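You operate a simulated robot arm through the tools that you are given. There is no shell and no other tool. Be economical: measure what you need, move in short steps, check, and stop when the job is done.

You are at the controls of a simulated two-armed robot. One attempt, no reset.

Task
Set the limit dial back to 1150, press reset and switch on again.
Fine: switch off before opening the control box and shut it after.

It is judged by the outcome, as a careful person would: the job done as asked, and still so three seconds after it is handed in. It fails if anything else is knocked over, pushed out of place, dropped, spilled or broken.

Robot
Two 7-joint arms with fingered hands on one trunk, on a base that drives. Base frame: it is fixed to the floor where the robot stands at the start and does not move with it; the origin is under the middle of the robot, x ahead of it, y to its left, z up. Readings come in mm, rad, newtons and seconds.
The left shoulder is at the start at [30, 119, 894], the right one opposite. With the tool pointing down near the work surface each hand reaches from about 180 to 680 mm from the robot's upright axis, wherever it stands, measured 20 degrees to its own side. Places, roughly: black stop button [900, -100, 500]; blue air button [800, 0, 500]; control box door [900, 0, 600]; furnace switch [800, 0, 700]; green ignite button [900, -100, 500]; limit dial [900, -100, 700]; orange button [900, 100, 700]. Payload 3.8 kg a hand.
The TCP of each hand is the grasp point between the finger pads, 25 mm short of the fingertips. In the tool frame z runs along the fingers and y along their closing line. The gripper opens to 88 mm. The gripper's body begins 29 mm behind the TCP. The gripper is a hand of 4 fingers: y runs from the thumb to the fingers, the wrist lies at [-13, -106, -174] in the tool frame, and closing takes about 1.5 s.
Orientation is told as [roll, pitch, yaw] about the base's x, y, z axes, in that order, counted from this pose: with the fingers straight down and the wrist toward the robot, the tool's x, y and z point along [0, 1, 0], [1, 0, 0] and [0, 0, -1] of the base frame.

Tools
- The arms move only by the tool nudge_tool. It takes "left_steps", "right_steps" or both (then of equal length, played together; a hand with none holds still); each is text: rows parted by semicolons, each of 6 numbers parted by spaces: the shift along the base's x, y, z in mm, then the turn, a rotation vector about the base's x, y, z in rad. In form: x y z ax ay az; .... A call has 1 to 20 rows; each row shifts and turns the commanded pose from where the row before left it. "left_grip" and "right_grip" are, for a hand that has rows, the finger opening in mm, from 0 to 88, set as the call begins (left out, the last holds). A row lasts 0.2 s, in which the tool goes at most 50 mm and 0.15 rad; a call with a longer step from one row to the next is refused whole, and so is a gripper value outside its range. A pose out of reach is approached as far as the arm can. The call stops where the force on the tool passes 70 N (or 10 N more than at its start, if that is more) or the arm is blocked; 0.2 s more then pass. Each finger travels about 153 mm/s and halts on what it meets, pressing with about 25 N; the grip force reading is that of the motor and also rises with nothing between the fingers. The clock runs only during rows and for 0.2 s after the last one: add rows that do not move to give the fingers time. It gives the time, the measured TCP pose, the force on the tool (base axes), the opening and the grip force at its end, in the units of the frame above (readings bear some noise), with the torque about the TCP (base axes, N m) and any sound that the robot's microphone picked up, and new pictures: "pictures" is both (left out), scene, wrist or none (wrist: the cameras of the hands that moved).
- Cameras (640 x 400 px; columns grow to the right, rows downward): "scene" is now at [61.6, -7.1, 1445.5]; the picture's right is [-0.08, -1.00, 0.00], its down [-0.73, 0.06, -0.68] and it looks along [0.68, -0.06, -0.73] (base axes); focal length 287 px, centre (320, 200). "left" rides on the left gripper at [-64, -83, -98] in its tool frame; the picture's right is [-0.62, -0.37, 0.69], its down [0.71, -0.63, 0.30] and it looks along [0.32, 0.68, 0.65] (tool axes); focal length 265 px, centre (320, 200). "right" rides on the right gripper at [64, -83, -98] in its tool frame; the picture's right is [-0.62, 0.37, -0.69], its down [-0.71, -0.63, 0.30] and it looks along [-0.32, 0.68, 0.65] (tool axes); focal length 265 px, centre (320, 200). There is no depth. A picture from a camera that has moved, and an enlarged one, comes with that camera's place and axes in the base frame and with its lens.
- lift_body(by): slides the trunk up (or, below 0, down) by that many mm; the arms and the scene camera ride with it, the base frame stays. It gives what a move gives, with no picture.
- drive_base(legs): drives the robot by 1 to 6 legs, each [ahead, left, turn to the left] in mm, mm and rad, along the robot's own axes; the way and the turn of a leg run together, so that a leg with both is an arc; at most 1500 mm and 3.142 rad a leg. The arms and the cameras ride along, it lands a little off, and it stops where it bumps. It gives what a move gives, and a new picture of the scene camera.
- preshape(shape, hand): the hand has 4 fingers and takes this shape, open, in about a second: jaw (thumb against the fingers, like two jaws); tri (thumb and two fingers); tip (a fingertip pinch); poke (one finger out to press); point (the index stretched); flat (the hand flat); cup (the hand cupped); fist (a fist). The gripper value then closes the fingers along that shape, each until it touches; the sizes above hold for jaw. It gives what a move gives, with no picture.
- pan_tilt(pan, tilt): turns the head with the scene camera to pan (to the left, within 2.094 rad either way) and tilt (down, from -0.506 to 1.204), counted from straight ahead of the robot. It gives what a move gives, and a new picture of the scene camera.
- inspect(camera, box): a new picture of the part [left, top, right, bottom] of that camera's present view, enlarged. The clock stands still meanwhile.
- job_done(): hands the job in; it is judged then, once.

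Work in short steps. Places have to be worked out from the pictures, the camera data and where the tool is seen: move nearer, look again, correct. Check each grasp and each placing, and mend what went wrong. You have 120 turns and 260 pictures in all, those below and enlarged ones among them. Open the grippers and draw the arms clear of the work before you hand the job in, unless the task says otherwise; then end with one line.

The tools are called after "Call:" as a command line: name --argument value ..., lists and objects as JSON in quotes. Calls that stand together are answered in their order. nudge_tool: Moves the arms, as the interface text tells. Its arguments: {"type":"object","properties":{"left_steps":{"type":"string"},"left_grip":{"type":"number"},"right_steps":{"type":"string"},"right_grip":{"type":"number"},"pictures":{"type":"string","enum":["both","scene","wrist","none"]}},"required":[]} The other tools are called the same way: lift_body (by) slides the trunk up or down; preshape (shape, hand) gives the hand a shape; drive_base (legs) drives the base; pan_tilt (pan, tilt) turns the head that bears the scene camera; inspect (camera, box) takes an enlarged picture of a part of a camera's view; job_done () hands the job in.

At the start:

```text
time: 0.0
left_position: [455.5, 112.5, 911.2]
left_ee_rot: [0.0, 0.0, 0.0]
left_ft_force: [-0.6, 0.0, 0.7]
left_moment: [0.03, -0.01, 0.01]
left_grip_width: 87.4
left_gripper_force: 0.0
left_shape: jaw
right_position: [421.6, -224.2, 912.0]
right_ee_rot: [0.0, 0.001, -0.001]
right_ft_force: [-0.1, 0.5, 0.2]
right_moment: [-0.01, 0.04, 0.01]
right_grip_width: 87.5
right_gripper_force: 0.0
right_shape: jaw
trunk travel left (down, up): [-50.0, 540.0]
robot x, y, heading: [0.3, -0.8, 0.002]
head pan, tilt: [-0.082, 0.822]
```

scene: 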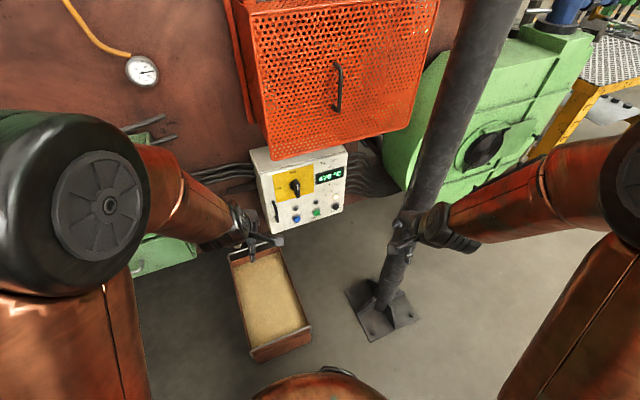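
right: 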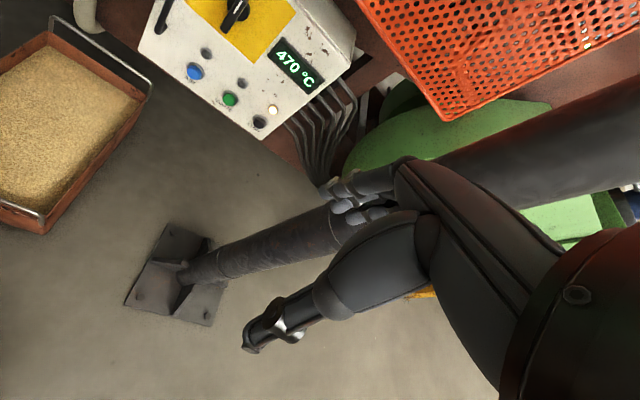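
left: 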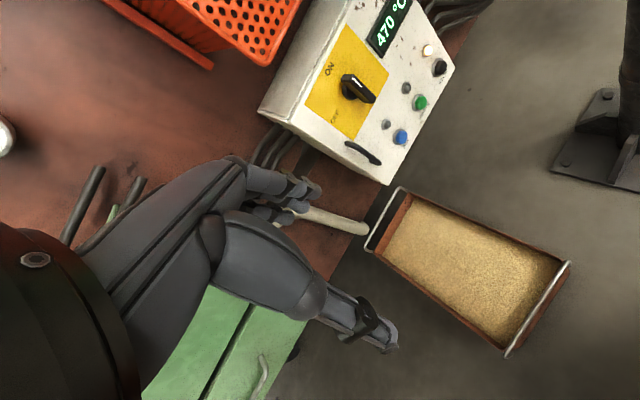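

The control box is ahead, with the switch on yellow, a display, buttons and a handle on its left. I look closer at it.

Call:
inspect --camera "scene" --box '[230, 130, 370, 240]'

Call:
inspect --camera "left" --box '[250, 0, 470, 190]'

Call:
inspect --camera "right" --box '[130, 0, 370, 150]'

```text
3.64 times, centred on (300, 185) of scene
camera zoom: at [61.6, -7.1, 1445.5], right [-0.08, -1.0, 0.0], down [-0.73, 0.06, -0.68], along [0.68, -0.06, -0.73], focal length 1043 px, centre (393, 254)
```

zoom: 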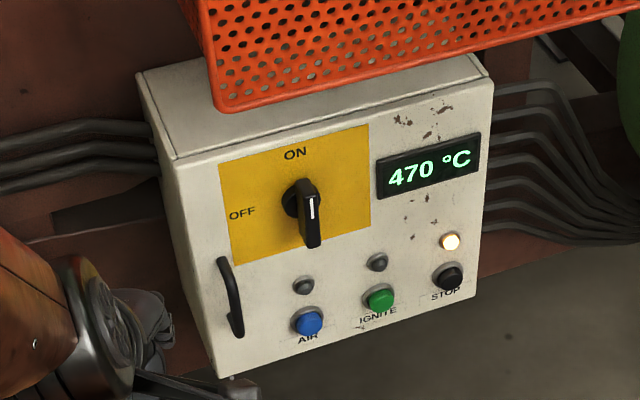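

```text
2.11 times, centred on (360, 95) of left
camera zoom: at [372.1, 49.4, 1009.7], right [-0.37, -0.62, -0.69], down [-0.63, 0.71, -0.3], along [0.68, 0.32, -0.65], focal length 559 px, centre (236, 421)
```

zoom: 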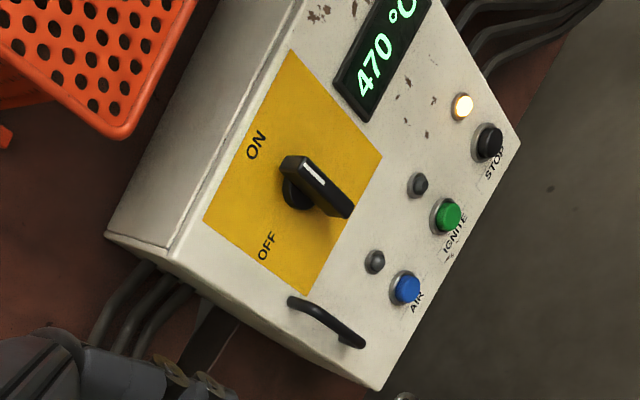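

```text
2.67 times, centred on (250, 75) of right
camera zoom: at [337.5, -161.1, 1011.5], right [0.37, -0.62, 0.69], down [-0.63, -0.71, -0.3], along [0.68, -0.32, -0.65], focal length 708 px, centre (507, 533)
```

zoom: 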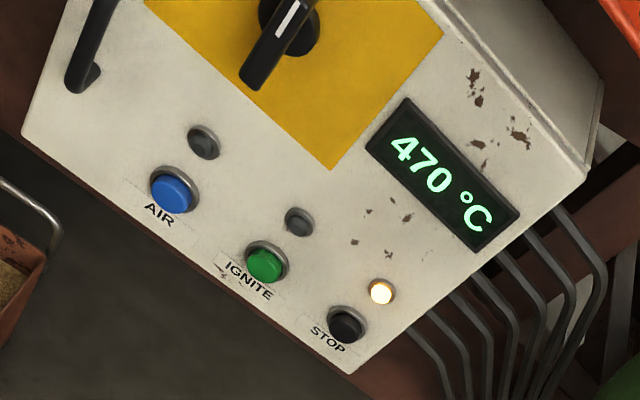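

I place from triangulation: blue button ~(816,25,520), stop ~(874,-139,519), switch front ~(791,12,726), so the panel faces me, yawed by about 0.34 rad. I look down to see how much room the base has in front.

Call:
pan_tilt --pan 0 --tilt 1.2

Call:
pan_tilt --pan 0 --tilt 0.6

```text
time: 0.8
left_position: [453.6, 114.9, 911.1]
left_ee_rot: [-0.001, -0.001, 0.0]
left_ft_force: [-0.1, -0.2, -0.5]
left_moment: [0.02, 0.02, -0.01]
left_grip_width: 87.6
left_gripper_force: 0.1
left_shape: jaw
right_position: [421.7, -224.8, 911.3]
right_ee_rot: [0.0, 0.001, 0.0]
right_ft_force: [0.1, 0.1, 0.5]
right_moment: [-0.01, 0.01, 0.01]
right_grip_width: 87.8
right_gripper_force: 0.0
right_shape: jaw
trunk travel left (down, up): [-50.0, 540.0]
robot x, y, heading: [-0.0, 4.2, -0.001]
head pan, tilt: [0.0, 1.201]
camera scene: at [38.3, -0.6, 1419.7], right [0.0, -1.0, 0.0], down [-0.93, 0.0, -0.36], along [0.36, 0.0, -0.93], focal length 287 px, centre (320, 200)
```

scene: 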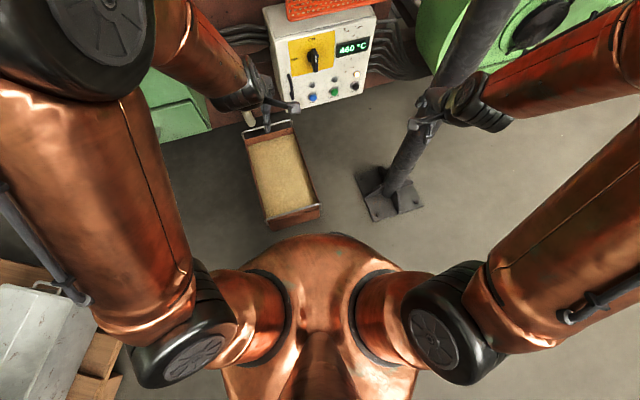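

```text
time: 1.9
left_position: [455.5, 113.5, 910.7]
left_ee_rot: [0.0, 0.002, -0.001]
left_ft_force: [-0.1, -0.1, 0.4]
left_moment: [0.01, 0.01, 0.01]
left_grip_width: 87.3
left_gripper_force: 0.1
left_shape: jaw
right_position: [421.1, -223.4, 910.7]
right_ee_rot: [0.001, 0.0, 0.001]
right_ft_force: [0.7, -0.3, 0.7]
right_moment: [-0.02, 0.01, 0.03]
right_grip_width: 87.6
right_gripper_force: 0.0
right_shape: jaw
trunk travel left (down, up): [-50.0, 540.0]
robot x, y, heading: [2.4, -0.8, 0.003]
head pan, tilt: [0.0, 0.6]
camera scene: at [70.7, -0.6, 1464.2], right [0.0, -1.0, 0.0], down [-0.57, 0.0, -0.82], along [0.82, 0.0, -0.57], focal length 287 px, centre (320, 200)
```

scene: 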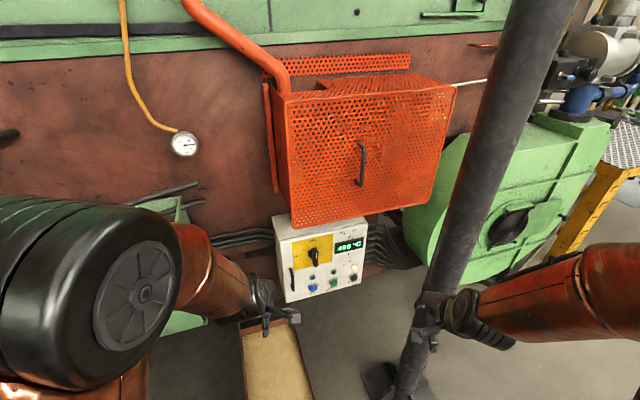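

The tray stands ahead, so I keep the base where it is for now. I turn the left hand to point forward while moving it ahead a bit.

Call:
nudge_tool --left_steps "14 0 -5 0 -0.1428 0;14 0 -5 0 -0.1428 0;14 0 -5 0 -0.1428 0;14 0 -5 0 -0.1428 0;14 0 -5 0 -0.1428 0;14 0 -5 0 -0.1428 0;14 0 -5 0 -0.1428 0;14 0 -5 0 -0.1428 0;14 0 -5 0 -0.1428 0;14 0 -5 0 -0.1428 0;14 0 -5 0 -0.1428 0" --pictures "none"

Call:
nudge_tool --left_steps "0 0 -5 0.1428 0 0;0 0 -5 0.1428 0 0;0 0 -5 0.1428 0 0;0 0 -5 0.1428 0 0;0 0 -5 0.1428 0 0;0 0 -5 0.1428 0 0;0 0 -5 0.1428 0 0;0 0 -5 0.1428 0 0;0 0 -5 0.1428 0 0;0 0 -5 0.1428 0 0;0 0 -5 0.1428 0 0;0 0 0 0 0 0.11;0 0 0 0 0 0.11;0 0 0 0 0 0.12"

```text
time: 4.2
left_position: [610.5, 113.5, 855.3]
left_ee_rot: [3.037, -1.568, -3.04]
left_ft_force: [0.4, 0.6, 0.2]
left_moment: [0.01, 0.02, 0.01]
left_grip_width: 87.8
left_gripper_force: 0.0
left_shape: jaw
right_position: [421.3, -225.3, 912.0]
right_ee_rot: [0.0, 0.0, 0.0]
right_ft_force: [0.6, -0.1, -0.1]
right_moment: [-0.02, -0.01, 0.0]
right_grip_width: 87.4
right_gripper_force: 0.1
right_shape: jaw
trunk travel left (down, up): [-50.0, 540.0]
robot x, y, heading: [-1.3, -3.3, -0.001]
head pan, tilt: [0.0, 0.6]
```

```text
time: 7.2
left_position: [608.0, 113.9, 800.7]
left_ee_rot: [1.57, 0.001, -1.227]
left_ft_force: [1.5, -1.0, -0.7]
left_moment: [0.04, 0.03, 0.02]
left_grip_width: 87.7
left_gripper_force: 0.1
left_shape: jaw
right_position: [422.2, -224.7, 913.2]
right_ee_rot: [0.0, 0.003, 0.001]
right_ft_force: [-0.6, 0.0, 0.1]
right_moment: [-0.02, 0.03, -0.02]
right_grip_width: 87.5
right_gripper_force: 0.1
right_shape: jaw
trunk travel left (down, up): [-50.0, 540.0]
robot x, y, heading: [0.9, -0.8, 0.002]
head pan, tilt: [0.0, 0.6]
camera scene: at [70.7, -0.8, 1464.2], right [0.0, -1.0, 0.0], down [-0.57, 0.0, -0.82], along [0.82, 0.0, -0.57], focal length 287 px, centre (320, 200)
camera left: at [488.5, 159.9, 737.2], right [0.53, 0.58, -0.62], down [0.08, 0.69, 0.71], along [0.85, -0.43, 0.32], focal length 265 px, centre (320, 200)
```

scene: 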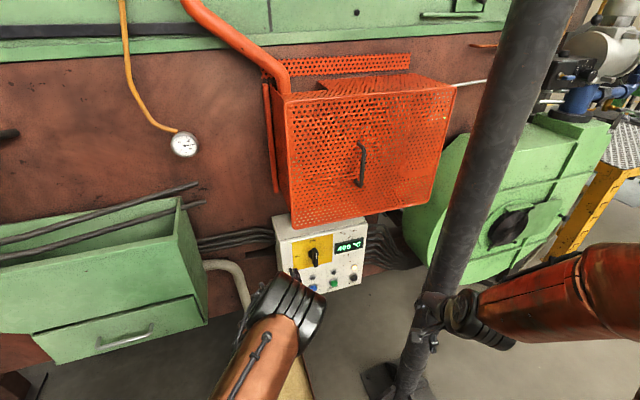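
left: 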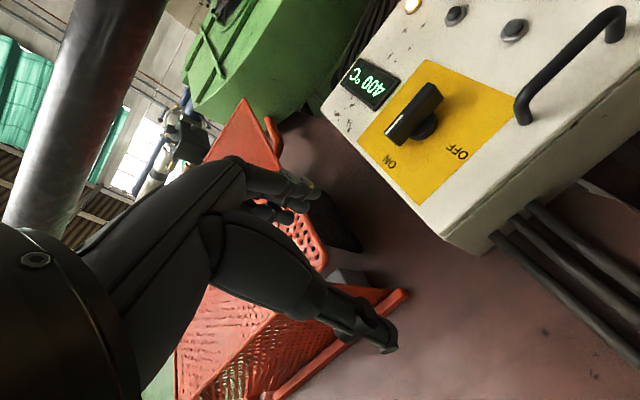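

The hand is now forward with the closing line level. I enlarge the switch to locate it.

Call:
inspect --camera "left" --box '[320, 0, 640, 200]'

Call:
inspect --camera "scene" --box '[250, 200, 390, 300]'

```text
2.00 times, centred on (480, 100) of left
camera zoom: at [488.5, 159.9, 737.2], right [0.53, 0.58, -0.62], down [0.08, 0.69, 0.71], along [0.85, -0.43, 0.32], focal length 531 px, centre (0, 400)
```

zoom: 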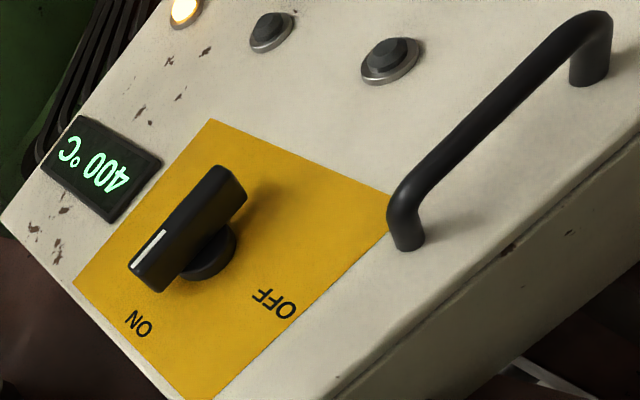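

```text
4.00 times, centred on (320, 250) of scene
camera zoom: at [70.7, -0.8, 1464.2], right [0.0, -1.0, 0.0], down [-0.57, 0.0, -0.82], along [0.82, 0.0, -0.57], focal length 1147 px, centre (320, 0)
```

zoom: 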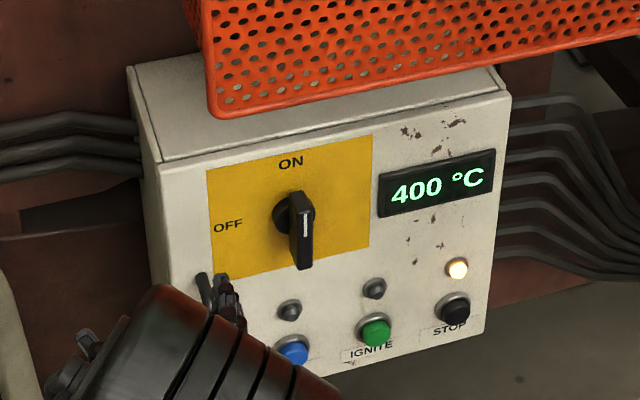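

Knob blade: front face about (802,12,699), 68 mm tall, ~40 mm proud of the panel. I go to a stand-off 80 mm in front of it.

Call:
nudge_tool --left_steps "24 -25.6 -20.4 0 0 0;24 -25.6 -20.4 0 0 0;24 -25.6 -20.4 0 0 0;24 -25.6 -20.4 0 0 0;24 -25.6 -20.4 0 0 0;0 0 0 0 0 0"

```text
time: 8.7
left_position: [730.7, -11.6, 693.7]
left_ee_rot: [1.571, 0.002, -1.232]
left_ft_force: [0.2, 0.3, -0.6]
left_moment: [0.0, 0.02, 0.0]
left_grip_width: 87.8
left_gripper_force: 0.0
left_shape: jaw
right_position: [421.2, -224.8, 911.4]
right_ee_rot: [0.0, -0.001, 0.0]
right_ft_force: [0.1, 0.8, -0.3]
right_moment: [0.0, 0.0, 0.04]
right_grip_width: 87.7
right_gripper_force: 0.1
right_shape: jaw
trunk travel left (down, up): [-50.0, 540.0]
robot x, y, heading: [1.4, -0.4, -0.001]
head pan, tilt: [0.0, 0.6]
camera scene: at [70.8, -0.8, 1464.3], right [0.0, -1.0, 0.0], down [-0.57, 0.0, -0.82], along [0.82, 0.0, -0.57], focal length 287 px, centre (320, 200)
camera left: at [610.5, 33.1, 629.3], right [0.53, 0.58, -0.62], down [0.08, 0.7, 0.71], along [0.85, -0.43, 0.32], focal length 265 px, centre (320, 200)
```

scene: 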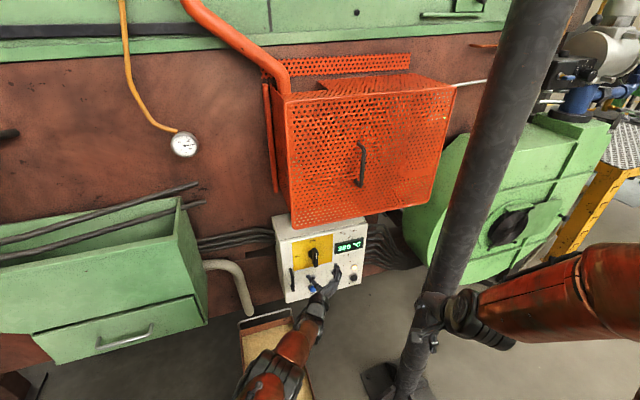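
left: 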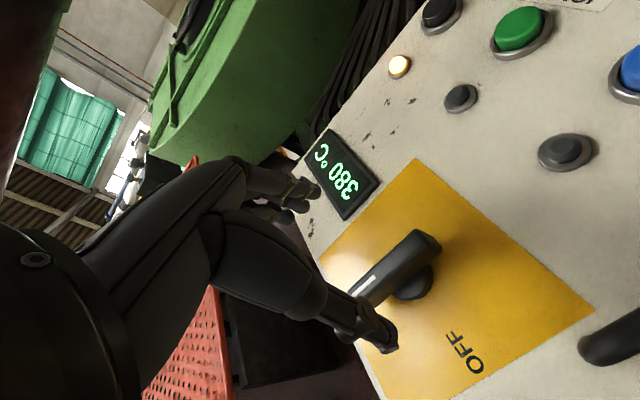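

Knob is where I predicted (z≈693). I advance along the panel normal so the fingers straddle the blade, then look before closing.

Call:
nudge_tool --left_steps "17.5 6 0 0 0 0;17.5 6 0 0 0 0;17.5 6 0 0 0 0;17.5 6 0 0 0 0;0 0 0 0 0 0" --pictures "wrist"

```text
time: 9.8
left_position: [740.5, 0.6, 702.9]
left_ee_rot: [1.572, 0.001, -1.229]
left_ft_force: [-0.6, 0.7, 0.5]
left_moment: [0.04, 0.01, -0.02]
left_grip_width: 88.0
left_gripper_force: 0.0
left_shape: jaw
left hand out of reach, approached as far as the arm can: row 1, 2, 3, 4
right_position: [421.2, -226.1, 911.6]
right_ee_rot: [0.0, -0.001, 0.0]
right_ft_force: [-0.7, 0.0, -0.4]
right_moment: [0.02, 0.01, -0.04]
right_grip_width: 87.8
right_gripper_force: 0.0
right_shape: jaw
trunk travel left (down, up): [-50.0, 540.0]
robot x, y, heading: [1.3, 2.0, 0.002]
head pan, tilt: [0.0, 0.6]
camera left: at [620.7, 46.6, 639.1], right [0.53, 0.58, -0.62], down [0.08, 0.7, 0.71], along [0.84, -0.43, 0.32], focal length 265 px, centre (320, 200)
```

left: 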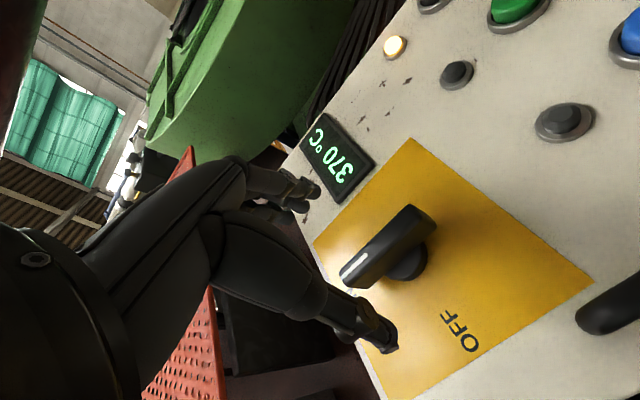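

The arm runs out of reach, so the base must come closer. I draw the left hand back and turn the right hand to look at the floor between base and tray.

Call:
nudge_tool --left_steps "-10 -2 3 0 0 0;-10 -2 3 0 0 0;-10 -2 3 0 0 0;-10 -2 3 0 0 0;-10 -2 3 0 0 0;-10 -2 3 0 0 0;-10 -2 3 0 0 0;-10 -2 3 0 0 0;-10 -2 3 0 0 0;-10 -2 3 0 0 0;-10 -2 3 0 0 0;-10 -2 3 0 0 0;-10 -2 3 0 0 0;-10 -2 3 0 0 0;-10 -2 3 0 0 0;-10 -2 3 0 0 0" --right_steps "-4 0 0 0 0 0.1473;-4 0 0 0 0 0.1473;-4 0 0 0 0 0.1473;-4 0 0 0 0 0.1473;-4 0 0 0 0 0.1473;-4 0 0 0 0 0.1473;-4 0 0 0 0 0.1473;-4 0 0 0 0 0.1473;-4 0 0 0 0 0.1473;-4 0 0 0 0 0.1473;-4 0 0 0 0 0.1473;-4 0 0 0 0 0.1473;-4 0 0 0 0 0.1473;-4 0 0 0 0 0.1473;-4 0 0 0 0 0.1473;-4 0 0 0 0 0.1473"

```text
time: 13.2
left_position: [582.2, -32.9, 751.6]
left_ee_rot: [1.572, 0.001, -1.232]
left_ft_force: [1.1, -1.0, -1.3]
left_moment: [-0.02, 0.0, -0.01]
left_grip_width: 87.9
left_gripper_force: 0.1
left_shape: jaw
right_position: [357.9, -224.0, 911.7]
right_ee_rot: [-0.001, -0.002, 2.358]
right_ft_force: [-0.2, -0.6, 0.2]
right_moment: [0.01, 0.01, 0.01]
right_grip_width: 87.8
right_gripper_force: 0.1
right_shape: jaw
trunk travel left (down, up): [-50.0, 540.0]
robot x, y, heading: [2.4, 1.6, -0.0]
head pan, tilt: [0.0, 0.6]
camera scene: at [70.8, -0.6, 1464.2], right [0.0, -1.0, 0.0], down [-0.57, 0.0, -0.82], along [0.82, 0.0, -0.57], focal length 287 px, centre (320, 200)
camera right: at [370.7, -329.5, 1011.8], right [0.18, 0.7, 0.69], down [0.95, 0.06, -0.31], along [-0.26, 0.71, -0.65], focal length 265 px, centre (320, 200)
camera left: at [462.3, 12.7, 688.0], right [0.53, 0.58, -0.62], down [0.08, 0.7, 0.71], along [0.84, -0.43, 0.32], focal length 265 px, centre (320, 200)
```

scene: 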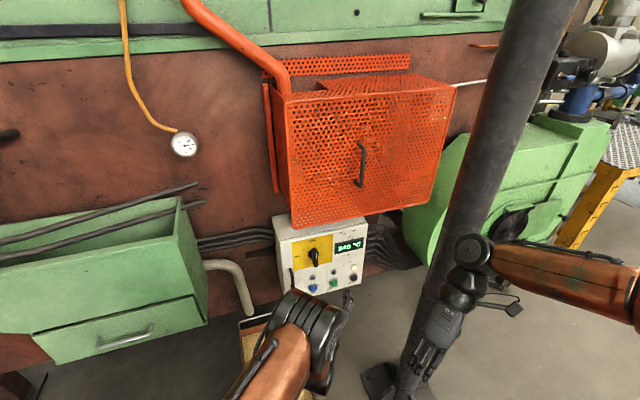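
right: 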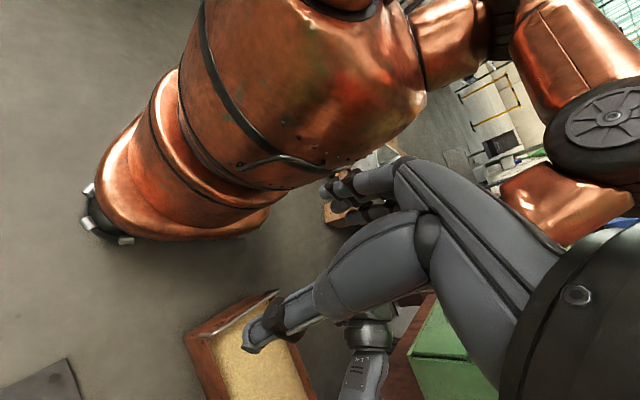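
left: 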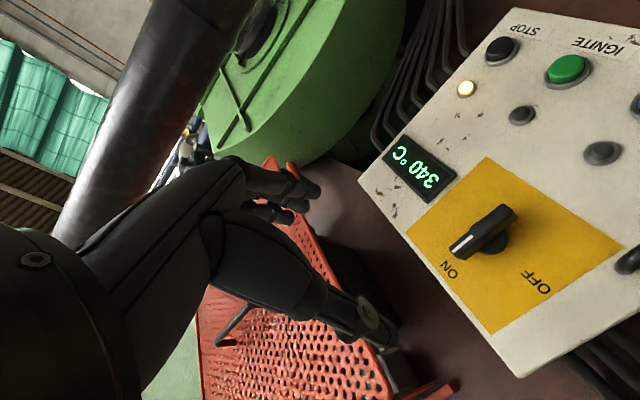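

The base ends at x≈200 and the tray's near edge starts at x≈420–480, so there's room for ~200 mm. I turn the right hand back, draw both hands in, then drive.

Call:
nudge_tool --left_steps "-6 0 2 0 0 0;-6 0 2 0 0 0;-6 0 2 0 0 0;-6 0 2 0 0 0;-6 0 2 0 0 0;-6 0 2 0 0 0;-6 0 2 0 0 0;-6 0 2 0 0 0;-6 0 2 0 0 0;-6 0 2 0 0 0;-6 0 2 0 0 0;-6 0 2 0 0 0;-6 0 2 0 0 0;-6 0 2 0 0 0;-6 0 2 0 0 0;-6 0 2 0 0 0" --right_steps "-3 0 0 0 0 -0.1473;-3 0 0 0 0 -0.1473;-3 0 0 0 0 -0.1473;-3 0 0 0 0 -0.1473;-3 0 0 0 0 -0.1473;-3 0 0 0 0 -0.1473;-3 0 0 0 0 -0.1473;-3 0 0 0 0 -0.1473;-3 0 0 0 0 -0.1473;-3 0 0 0 0 -0.1473;-3 0 0 0 0 -0.1473;-3 0 0 0 0 -0.1473;-3 0 0 0 0 -0.1473;-3 0 0 0 0 -0.1473;-3 0 0 0 0 -0.1473;-3 0 0 0 0 -0.1473" --pictures "none"

Call:
drive_base --legs '[[190, -40, 0]]'

```text
time: 16.6
left_position: [485.9, -31.2, 784.4]
left_ee_rot: [1.57, 0.001, -1.231]
left_ft_force: [0.3, 0.0, 1.1]
left_moment: [-0.02, 0.0, -0.05]
left_grip_width: 87.7
left_gripper_force: 0.1
left_shape: jaw
right_position: [359.3, -250.6, 922.6]
right_ee_rot: [0.001, 0.002, -0.004]
right_ft_force: [-0.2, -0.9, 0.6]
right_moment: [0.02, -0.01, -0.01]
right_grip_width: 87.4
right_gripper_force: 0.0
right_shape: jaw
right hand out of reach, approached as far as the arm can: row 13, 14, 15, 16
trunk travel left (down, up): [-50.0, 540.0]
robot x, y, heading: [1.7, -1.6, -0.003]
head pan, tilt: [0.0, 0.6]
```

```text
time: 18.2
left_position: [682.2, -73.3, 783.9]
left_ee_rot: [1.57, 0.0, -1.235]
left_ft_force: [0.2, 0.0, 0.0]
left_moment: [-0.01, -0.01, -0.02]
left_grip_width: 87.9
left_gripper_force: 0.1
left_shape: jaw
right_position: [552.9, -293.5, 922.0]
right_ee_rot: [0.001, 0.003, -0.006]
right_ft_force: [0.6, 0.3, 0.2]
right_moment: [0.02, 0.01, 0.01]
right_grip_width: 87.9
right_gripper_force: 0.0
right_shape: jaw
trunk travel left (down, up): [-50.0, 540.0]
robot x, y, heading: [195.4, -40.5, -0.004]
head pan, tilt: [0.0, 0.6]
camera scene: at [267.1, -42.6, 1464.1], right [-0.01, -1.0, 0.0], down [-0.57, 0.0, -0.82], along [0.82, 0.0, -0.57], focal length 287 px, centre (320, 200)
```

scene: 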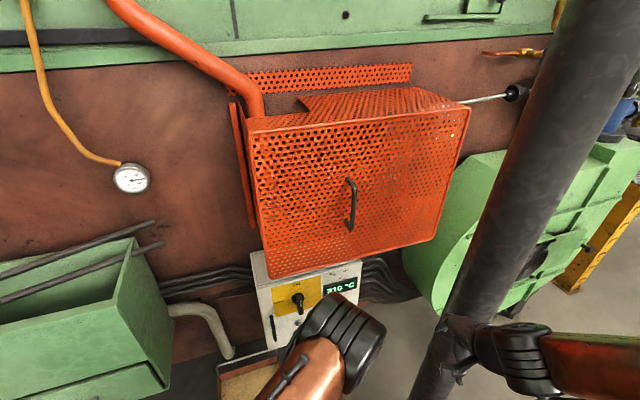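

Landed at (195,-40) without bumping. Left hand goes to the stand-off before the knob; right hand moves away from the pole.

Call:
nudge_tool --left_steps "12.2 15.3 -22.5 0 0 0;12.2 15.3 -22.5 0 0 0;12.2 15.3 -22.5 0 0 0;12.2 15.3 -22.5 0 0 0;0 0 0 0 0 0" --right_steps "-5 10 5 0 0 0;-5 10 5 0 0 0;-5 10 5 0 0 0;-5 10 5 0 0 0;0 0 0 0 0 0" --pictures "none"

Call:
inspect --camera "left" --box '[240, 100, 560, 400]'

Call:
pan_tilt --pan -0.05 --tilt 0.9

```text
time: 19.4
left_position: [729.8, -14.4, 694.7]
left_ee_rot: [1.57, 0.0, -1.235]
left_ft_force: [0.8, -0.4, -1.0]
left_moment: [-0.01, 0.0, 0.0]
left_grip_width: 87.9
left_gripper_force: 0.1
left_shape: jaw
right_position: [556.6, -261.1, 947.6]
right_ee_rot: [0.001, 0.005, -0.006]
right_ft_force: [-0.9, -0.4, -0.2]
right_moment: [0.02, -0.02, 0.02]
right_grip_width: 87.9
right_gripper_force: 0.0
right_shape: jaw
right hand out of reach, approached as far as the arm can: row 1, 2, 3, 4
trunk travel left (down, up): [-50.0, 540.0]
robot x, y, heading: [194.9, -45.5, -0.009]
head pan, tilt: [0.0, 0.6]
```

```text
1.33 times, centred on (400, 250) of left
camera zoom: at [611.0, 31.2, 630.5], right [0.53, 0.58, -0.62], down [0.08, 0.7, 0.71], along [0.84, -0.43, 0.32], focal length 354 px, centre (213, 133)
```

zoom: 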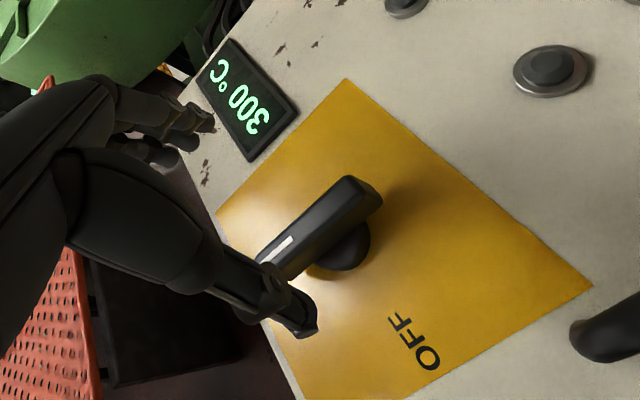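

```text
time: 20.2
left_position: [730.3, -14.0, 693.9]
left_ee_rot: [1.57, 0.001, -1.237]
left_ft_force: [-0.1, -0.2, -0.3]
left_moment: [-0.01, 0.0, -0.01]
left_grip_width: 87.7
left_gripper_force: 0.0
left_shape: jaw
right_position: [555.4, -259.7, 948.4]
right_ee_rot: [0.002, 0.004, -0.003]
right_ft_force: [0.0, 0.3, 0.1]
right_moment: [0.01, 0.02, 0.01]
right_grip_width: 87.7
right_gripper_force: 0.0
right_shape: jaw
trunk travel left (down, up): [-50.0, 540.0]
robot x, y, heading: [192.8, -43.6, -0.007]
head pan, tilt: [-0.051, 0.901]
camera scene: at [252.8, -46.0, 1439.5], right [-0.06, -1.0, 0.0], down [-0.78, 0.04, -0.62], along [0.62, -0.03, -0.78], focal length 287 px, centre (320, 200)
```

scene: 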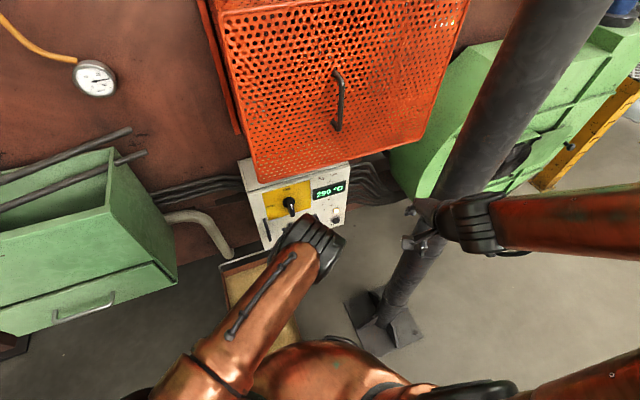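

The knob lies straight ahead of the open hand. I move in 74 mm along the panel normal.

Call:
nudge_tool --left_steps "17.5 6.3 0 0 0 0;17.5 6.3 0 0 0 0;17.5 6.3 0 0 0 0;17.5 6.3 0 0 0 0;0 0 0 0 0 0"

```text
time: 21.4
left_position: [801.0, 10.9, 696.2]
left_ee_rot: [1.569, 0.0, -1.235]
left_ft_force: [-0.9, -0.6, -0.3]
left_moment: [0.0, -0.02, 0.0]
left_grip_width: 87.6
left_gripper_force: 0.0
left_shape: jaw
right_position: [555.1, -261.2, 947.9]
right_ee_rot: [0.001, 0.005, -0.003]
right_ft_force: [-0.4, 0.6, -0.3]
right_moment: [0.01, -0.01, 0.02]
right_grip_width: 87.8
right_gripper_force: 0.0
right_shape: jaw
trunk travel left (down, up): [-50.0, 540.0]
robot x, y, heading: [193.7, -40.9, -0.007]
head pan, tilt: [-0.051, 0.901]
camera scene: at [252.7, -46.0, 1439.4], right [-0.06, -1.0, 0.0], down [-0.78, 0.04, -0.62], along [0.62, -0.03, -0.78], focal length 287 px, centre (320, 200)
camera left: at [681.7, 57.2, 631.3], right [0.53, 0.58, -0.62], down [0.08, 0.7, 0.71], along [0.84, -0.43, 0.32], focal length 265 px, centre (320, 200)
```

scene: 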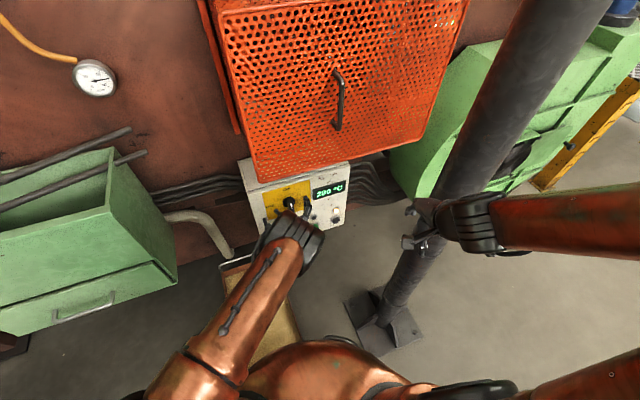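
left: 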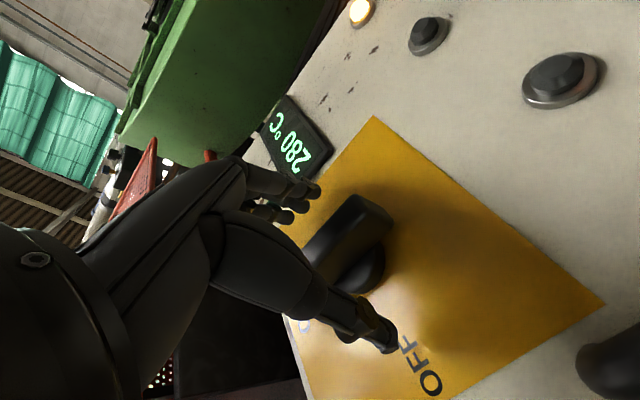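

The fingers straddle the blade. I close.

Call:
nudge_tool --left_steps "0 0 0 0 0 0;0 0 0 0 0 0;0 0 0 0 0 0;0 0 0 0 0 0;0 0 0 0 0 0;0 0 0 0 0 0;0 0 0 0 0 0" --left_grip 0

```text
time: 23.0
left_position: [800.7, 9.9, 695.4]
left_ee_rot: [1.57, 0.0, -1.235]
left_ft_force: [0.1, 0.1, 1.4]
left_moment: [0.04, 0.01, 0.01]
left_grip_width: 10.6
left_gripper_force: 24.9
left_shape: jaw
right_position: [556.1, -260.5, 948.4]
right_ee_rot: [0.001, 0.003, -0.004]
right_ft_force: [0.5, 0.5, -0.4]
right_moment: [0.0, 0.0, -0.02]
right_grip_width: 87.8
right_gripper_force: 0.0
right_shape: jaw
trunk travel left (down, up): [-50.0, 540.0]
robot x, y, heading: [196.7, -41.2, -0.007]
head pan, tilt: [-0.051, 0.901]
camera scene: at [252.7, -45.9, 1439.4], right [-0.06, -1.0, 0.0], down [-0.78, 0.04, -0.62], along [0.62, -0.03, -0.78], focal length 287 px, centre (320, 200)
camera left: at [681.5, 57.2, 631.3], right [0.53, 0.58, -0.62], down [0.08, 0.7, 0.71], along [0.84, -0.43, 0.32], focal length 265 px, centre (320, 200)
```

scene: 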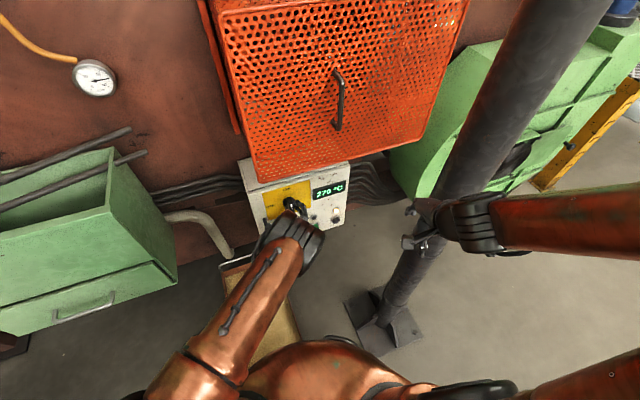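
left: 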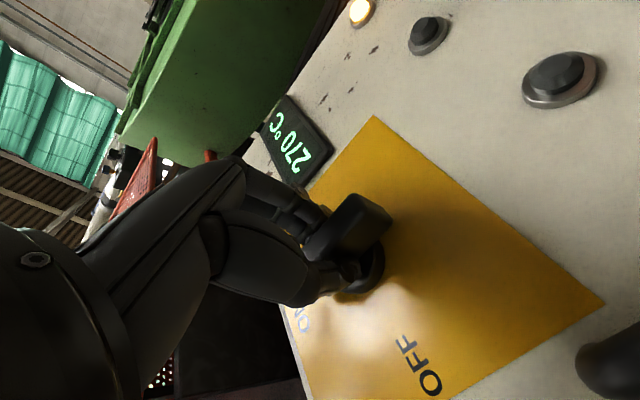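

The blade is gripped (10.6 mm). I turn it counter-clockwise toward OFF, half the way first.

Call:
nudge_tool --left_steps "0 0 0 -0.132 -0.0466 0;0 0 0 -0.132 -0.0466 0;0 0 0 -0.132 -0.0466 0;0 0 0 -0.132 -0.0466 0;0 0 0 -0.132 -0.0466 0"

```text
time: 24.2
left_position: [799.8, 10.6, 696.1]
left_ee_rot: [1.576, -0.704, -1.239]
left_ft_force: [6.0, -4.9, 6.8]
left_moment: [0.1, -0.11, -0.2]
left_grip_width: 10.5
left_gripper_force: 25.4
left_shape: jaw
right_position: [555.7, -260.2, 948.3]
right_ee_rot: [0.001, 0.004, -0.005]
right_ft_force: [0.4, -0.4, 0.0]
right_moment: [0.0, 0.03, -0.01]
right_grip_width: 87.7
right_gripper_force: 0.1
right_shape: jaw
trunk travel left (down, up): [-50.0, 540.0]
robot x, y, heading: [196.7, -40.1, -0.008]
head pan, tilt: [-0.051, 0.901]
camera scene: at [252.6, -46.5, 1439.5], right [-0.06, -1.0, 0.0], down [-0.78, 0.04, -0.62], along [0.62, -0.03, -0.78], focal length 287 px, centre (320, 200)
camera left: at [701.1, -0.5, 593.1], right [0.7, 0.12, -0.71], down [-0.02, 0.99, 0.14], along [0.72, -0.08, 0.69], focal length 265 px, centre (320, 200)
```

scene: 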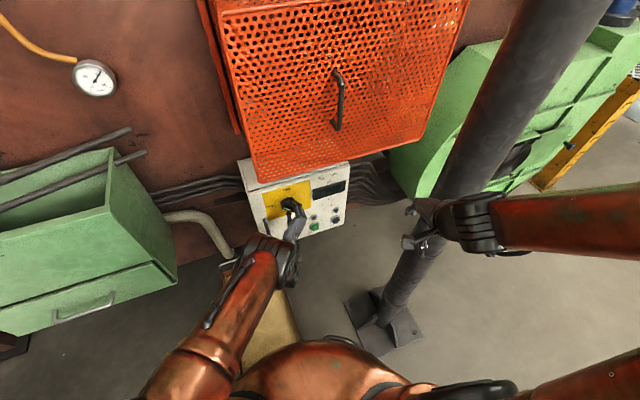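
left: 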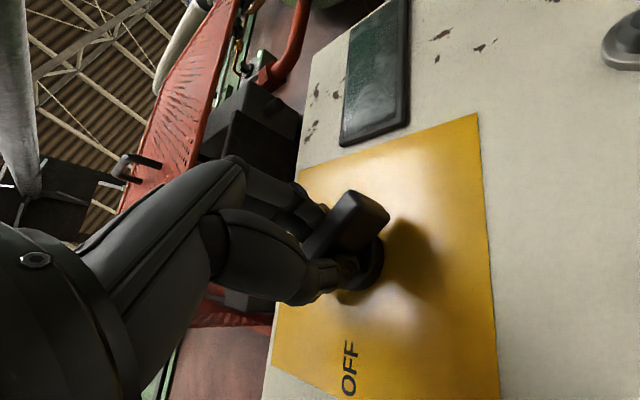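

The knob turns with the hand and the display has gone dark. I finish the turn to OFF.

Call:
nudge_tool --left_steps "0 0 0 -0.132 -0.0466 0;0 0 0 -0.132 -0.0466 0;0 0 0 -0.132 -0.0466 0;0 0 0 -0.132 -0.0466 0;0 0 0 -0.132 -0.0466 0;0 0 0 -0.132 -0.0466 0;0 0 0 0 0 0"

```text
time: 25.8
left_position: [797.2, 26.3, 717.4]
left_ee_rot: [1.096, -1.527, -0.768]
left_ft_force: [-17.2, -17.8, -39.6]
left_moment: [-0.17, 1.27, -0.48]
left_grip_width: 17.2
left_gripper_force: 24.9
left_shape: jaw
left hand out of reach, approached as far as the arm can: row 4, 5, 6
right_position: [557.3, -260.7, 947.4]
right_ee_rot: [0.001, 0.006, -0.005]
right_ft_force: [0.3, 0.2, 0.6]
right_moment: [0.04, 0.0, 0.02]
right_grip_width: 87.6
right_gripper_force: 0.0
right_shape: jaw
trunk travel left (down, up): [-50.0, 540.0]
robot x, y, heading: [192.6, -38.7, -0.001]
head pan, tilt: [-0.051, 0.901]
camera scene: at [254.9, -47.4, 1439.1], right [-0.06, -1.0, 0.0], down [-0.78, 0.04, -0.62], along [0.62, -0.03, -0.79], focal length 287 px, centre (320, 200)
camera left: at [723.9, -64.5, 634.2], right [0.84, -0.35, -0.41], down [0.04, 0.79, -0.61], along [0.53, 0.5, 0.68], focal length 265 px, centre (320, 200)
```

scene: 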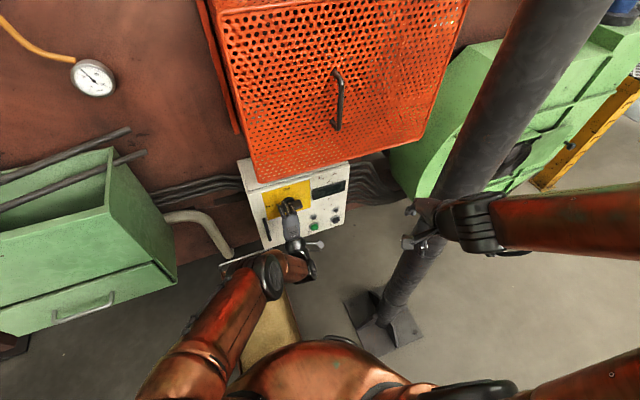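
left: 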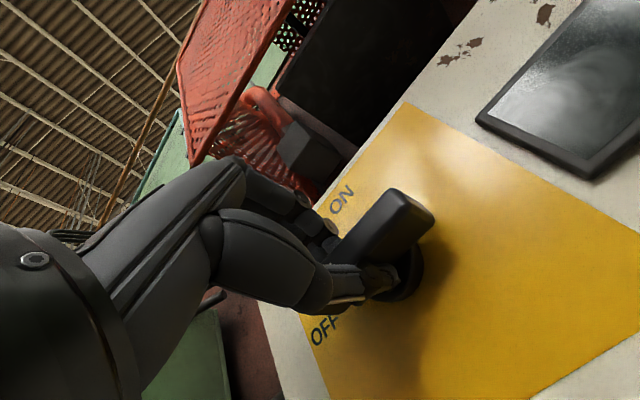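

The arm met its own limit and drifted up, loading the knob. I open to release, then back off along the normal and look.

Call:
nudge_tool --left_steps "0 0 0 0 0 0;0 0 0 0 0 0;0 0 0 0 0 0;0 0 0 0 0 0;0 0 0 0 0 0" --left_grip 88 --pictures "wrist"

```text
time: 27.0
left_position: [800.1, 29.8, 727.7]
left_ee_rot: [1.728, -1.539, -1.39]
left_ft_force: [0.0, -0.3, -0.7]
left_moment: [0.02, -0.01, -0.04]
left_grip_width: 88.1
left_gripper_force: 0.0
left_shape: jaw
right_position: [555.8, -260.0, 948.0]
right_ee_rot: [0.003, 0.006, -0.005]
right_ft_force: [-0.5, -0.1, 0.1]
right_moment: [-0.02, 0.02, 0.03]
right_grip_width: 87.7
right_gripper_force: 0.2
right_shape: jaw
trunk travel left (down, up): [-50.0, 540.0]
robot x, y, heading: [197.2, -43.9, -0.001]
head pan, tilt: [-0.051, 0.901]
camera left: at [729.7, -61.1, 642.3], right [0.86, -0.34, -0.38], down [0.05, 0.79, -0.61], along [0.51, 0.5, 0.7], focal length 265 px, centre (320, 200)
```

left: 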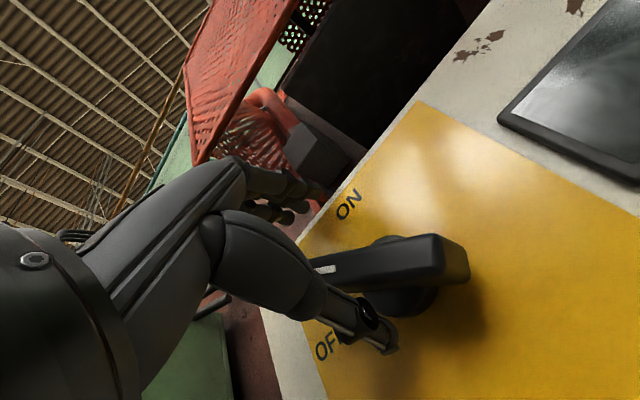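

Released without load. I back out along the normal.

Call:
nudge_tool --left_steps "-20 -7 0 0 0 0;-20 -7 0 0 0 0;-20 -7 0 0 0 0;-20 -7 0 0 0 0;-20 -7 0 0 0 0;-20 -7 0 0 0 0;0 0 0 0 0 0" --pictures "wrist"

Call:
inspect --camera "scene" --box '[220, 140, 380, 260]'

```text
time: 28.6
left_position: [686.2, -10.5, 743.6]
left_ee_rot: [1.627, -1.54, -1.288]
left_ft_force: [-0.1, 0.6, 0.0]
left_moment: [0.02, 0.02, -0.03]
left_grip_width: 87.8
left_gripper_force: 0.0
left_shape: jaw
left hand out of reach, approached as far as the arm can: row 1, 4, 5, 6
right_position: [555.6, -259.4, 948.4]
right_ee_rot: [0.002, 0.005, -0.003]
right_ft_force: [-0.3, -0.1, -0.2]
right_moment: [0.03, 0.0, 0.0]
right_grip_width: 87.9
right_gripper_force: 0.1
right_shape: jaw
trunk travel left (down, up): [-50.0, 540.0]
robot x, y, heading: [192.0, -42.2, -0.005]
head pan, tilt: [-0.051, 0.901]
camera left: at [614.6, -101.6, 658.8], right [0.86, -0.34, -0.39], down [0.04, 0.79, -0.61], along [0.51, 0.5, 0.69], focal length 265 px, centre (320, 200)
```

left: 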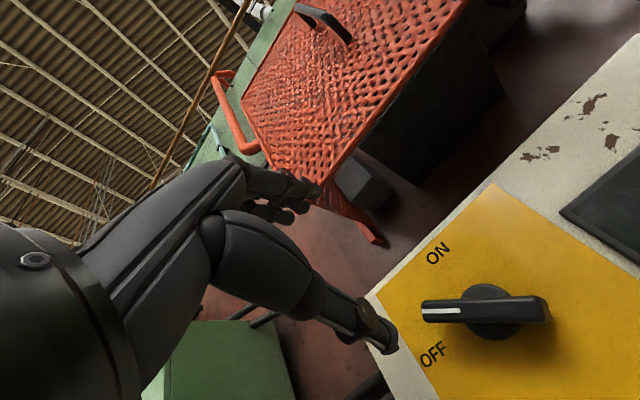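

```text
3.33 times, centred on (300, 200) of scene
camera zoom: at [252.8, -45.9, 1439.4], right [-0.06, -1.0, 0.0], down [-0.78, 0.04, -0.62], along [0.62, -0.03, -0.78], focal length 956 px, centre (387, 200)
```

zoom: 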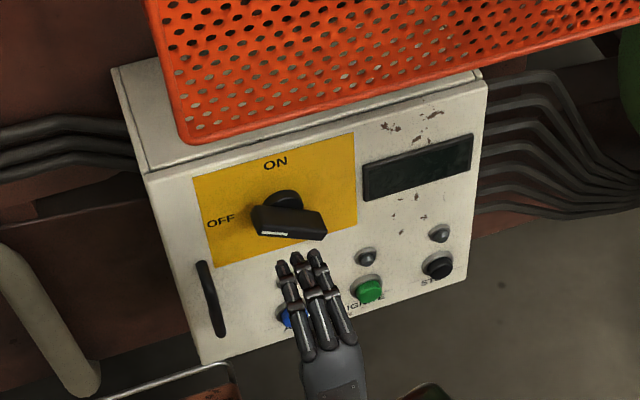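

The pointer stopped only about halfway (≈45°) between ON and OFF, because the arm reached a limit in that low posture. I raise the trunk so that the arm has an easier posture, after backing off a bit more.

Call:
nudge_tool --left_steps "-20 -7 0 0 0 0;-20 -7 0 0 0 0;0 0 0 0 0 0" --pictures "none"

Call:
lift_body --by 160

Call:
nudge_tool --left_steps "0 0 -20 0.132 0.0466 0;0 0 -20 0.132 0.0466 0;0 0 -20 0.132 0.0466 0;0 0 -20 0.132 0.0466 0;0 0 -20 0.132 0.0466 0;0 0 -20 0 0 0"

```text
time: 29.4
left_position: [646.7, -24.6, 755.5]
left_ee_rot: [1.629, -1.538, -1.292]
left_ft_force: [-0.1, 0.1, 0.5]
left_moment: [-0.04, 0.02, -0.01]
left_grip_width: 87.7
left_gripper_force: 0.0
left_shape: jaw
left hand out of reach, approached as far as the arm can: row 1, 2
right_position: [555.9, -259.2, 948.6]
right_ee_rot: [0.002, 0.006, -0.005]
right_ft_force: [0.7, 0.0, -0.5]
right_moment: [0.01, 0.02, 0.01]
right_grip_width: 87.9
right_gripper_force: 0.1
right_shape: jaw
trunk travel left (down, up): [-50.0, 540.0]
robot x, y, heading: [196.5, -43.2, -0.005]
head pan, tilt: [-0.051, 0.901]
```

```text
time: 31.3
left_position: [647.0, -24.4, 914.0]
left_ee_rot: [1.63, -1.541, -1.289]
left_ft_force: [0.2, -0.1, 0.0]
left_moment: [0.02, 0.02, -0.01]
left_grip_width: 87.5
left_gripper_force: 0.0
left_shape: jaw
right_position: [556.4, -260.3, 1107.9]
right_ee_rot: [0.001, 0.005, -0.003]
right_ft_force: [0.4, -0.4, 0.4]
right_moment: [0.03, 0.04, 0.01]
right_grip_width: 88.0
right_gripper_force: 0.1
right_shape: jaw
trunk travel left (down, up): [-210.0, 380.0]
robot x, y, heading: [195.6, -42.0, -0.0]
head pan, tilt: [-0.051, 0.901]
```

```text
time: 32.7
left_position: [677.7, -34.9, 864.4]
left_ee_rot: [1.567, -0.835, -1.228]
left_ft_force: [0.0, -0.8, 0.3]
left_moment: [0.0, -0.05, 0.0]
left_grip_width: 87.7
left_gripper_force: 0.0
left_shape: jaw
left hand out of reach, approached as far as the arm can: row 1, 2, 3, 4, 5, 6
right_position: [556.4, -259.2, 1107.4]
right_ee_rot: [0.001, 0.006, -0.004]
right_ft_force: [-0.2, 0.0, 0.1]
right_moment: [0.01, -0.01, -0.01]
right_grip_width: 87.7
right_gripper_force: 0.1
right_shape: jaw
trunk travel left (down, up): [-210.0, 380.0]
robot x, y, heading: [196.3, -41.2, -0.004]
head pan, tilt: [-0.051, 0.901]
camera scene: at [253.0, -46.0, 1599.4], right [-0.06, -1.0, 0.0], down [-0.78, 0.04, -0.62], along [0.62, -0.03, -0.78], focal length 287 px, centre (320, 200)
camera left: at [581.6, -59.2, 759.8], right [0.72, 0.03, -0.69], down [-0.03, 1.0, 0.01], along [0.69, 0.01, 0.72], focal length 265 px, centre (320, 200)
```

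scene: 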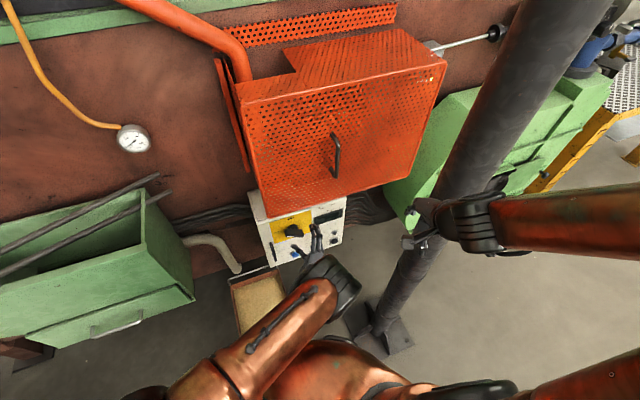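
left: 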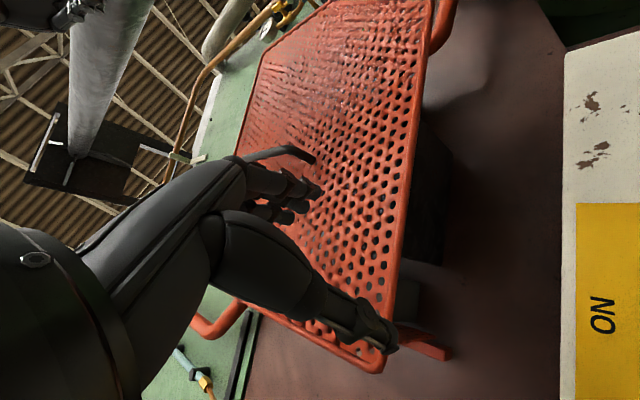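

Raising was the wrong way (the limit is for low targets), so I lower the trunk below its start height and check the view.

Call:
lift_body --by -200

Call:
nudge_tool --left_steps "10 -5 20 0 0 0;10 -5 20 0 0 0;0 0 0 0 0 0;0 0 0 0 0 0" --left_grip 0

```text
time: 34.8
left_position: [675.8, -33.7, 664.5]
left_ee_rot: [1.567, -0.837, -1.229]
left_ft_force: [0.3, -0.2, -0.5]
left_moment: [0.01, 0.01, 0.01]
left_grip_width: 87.7
left_gripper_force: 0.0
left_shape: jaw
right_position: [556.8, -259.9, 909.0]
right_ee_rot: [0.003, 0.004, -0.003]
right_ft_force: [-0.2, -0.7, 0.0]
right_moment: [0.04, 0.01, 0.03]
right_grip_width: 87.7
right_gripper_force: 0.1
right_shape: jaw
trunk travel left (down, up): [-10.0, 580.0]
robot x, y, heading: [192.0, -40.8, -0.002]
head pan, tilt: [-0.051, 0.901]
```

```text
time: 35.8
left_position: [699.4, -42.7, 702.4]
left_ee_rot: [1.567, -0.837, -1.229]
left_ft_force: [0.4, 0.0, -0.5]
left_moment: [0.01, 0.01, 0.04]
left_grip_width: 0.0
left_gripper_force: 24.4
left_shape: jaw
right_position: [555.9, -259.6, 908.9]
right_ee_rot: [0.001, 0.004, -0.003]
right_ft_force: [0.2, 0.1, 0.0]
right_moment: [0.02, -0.01, 0.01]
right_grip_width: 87.7
right_gripper_force: 0.0
right_shape: jaw
trunk travel left (down, up): [-10.0, 580.0]
robot x, y, heading: [194.3, -41.1, -0.006]
head pan, tilt: [-0.051, 0.901]
camera scene: at [252.7, -46.0, 1399.4], right [-0.06, -1.0, 0.0], down [-0.78, 0.04, -0.62], along [0.62, -0.03, -0.78], focal length 287 px, centre (320, 200)
camera left: at [604.1, -68.0, 598.9], right [0.72, 0.03, -0.69], down [-0.03, 1.0, 0.01], along [0.69, 0.01, 0.72], focal length 265 px, centre (320, 200)
```

scene: 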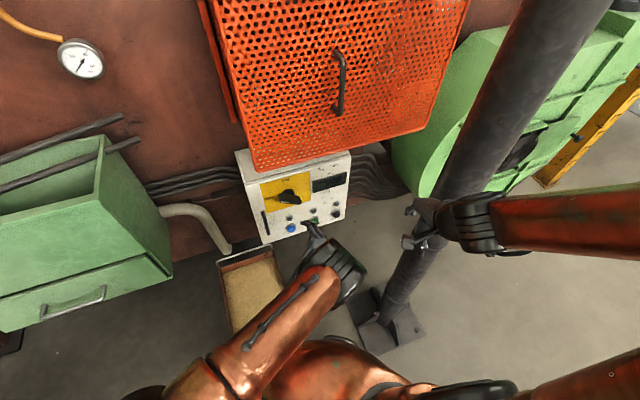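
left: 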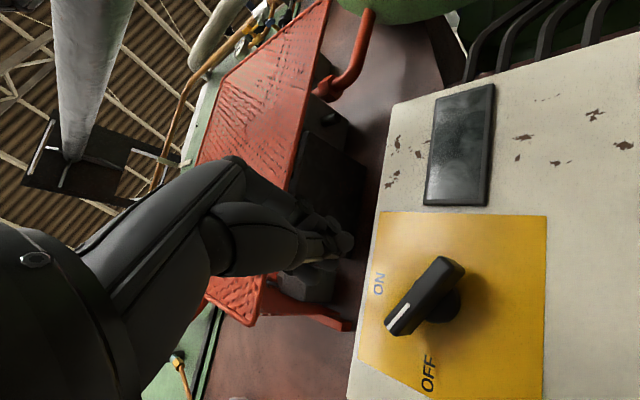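

Pointer is at 45°. I'll push it the rest with closed fingers from above: first roll the hand back level and rise to a stand-off above-left of the pointer tip.

Call:
nudge_tool --left_steps "2.7 8.2 12.3 0.1316 0.0464 0;2.7 8.2 12.3 0.1316 0.0464 0;2.7 8.2 12.3 0.1316 0.0464 0;2.7 8.2 12.3 0.1316 0.0464 0;2.7 8.2 12.3 0.1316 0.0464 0;2.7 8.2 12.3 0.1316 0.0464 0;0 0 0 0 0 0" --pictures "wrist"

```text
time: 37.4
left_position: [709.5, 5.6, 779.3]
left_ee_rot: [1.57, 0.002, -1.227]
left_ft_force: [-1.1, 0.4, -0.1]
left_moment: [0.0, -0.02, 0.02]
left_grip_width: 0.3
left_gripper_force: 25.0
left_shape: jaw
right_position: [556.5, -259.5, 908.9]
right_ee_rot: [0.003, 0.004, -0.003]
right_ft_force: [0.4, -0.3, 0.1]
right_moment: [0.02, -0.01, 0.02]
right_grip_width: 87.5
right_gripper_force: 0.1
right_shape: jaw
trunk travel left (down, up): [-10.0, 580.0]
robot x, y, heading: [194.8, -39.2, -0.004]
head pan, tilt: [-0.051, 0.901]
camera left: at [590.1, 50.8, 715.4], right [0.53, 0.58, -0.62], down [0.08, 0.7, 0.71], along [0.85, -0.43, 0.32], focal length 265 px, centre (320, 200)
```

left: 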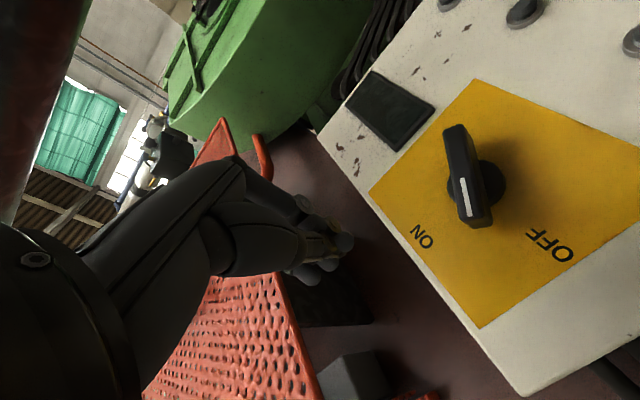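

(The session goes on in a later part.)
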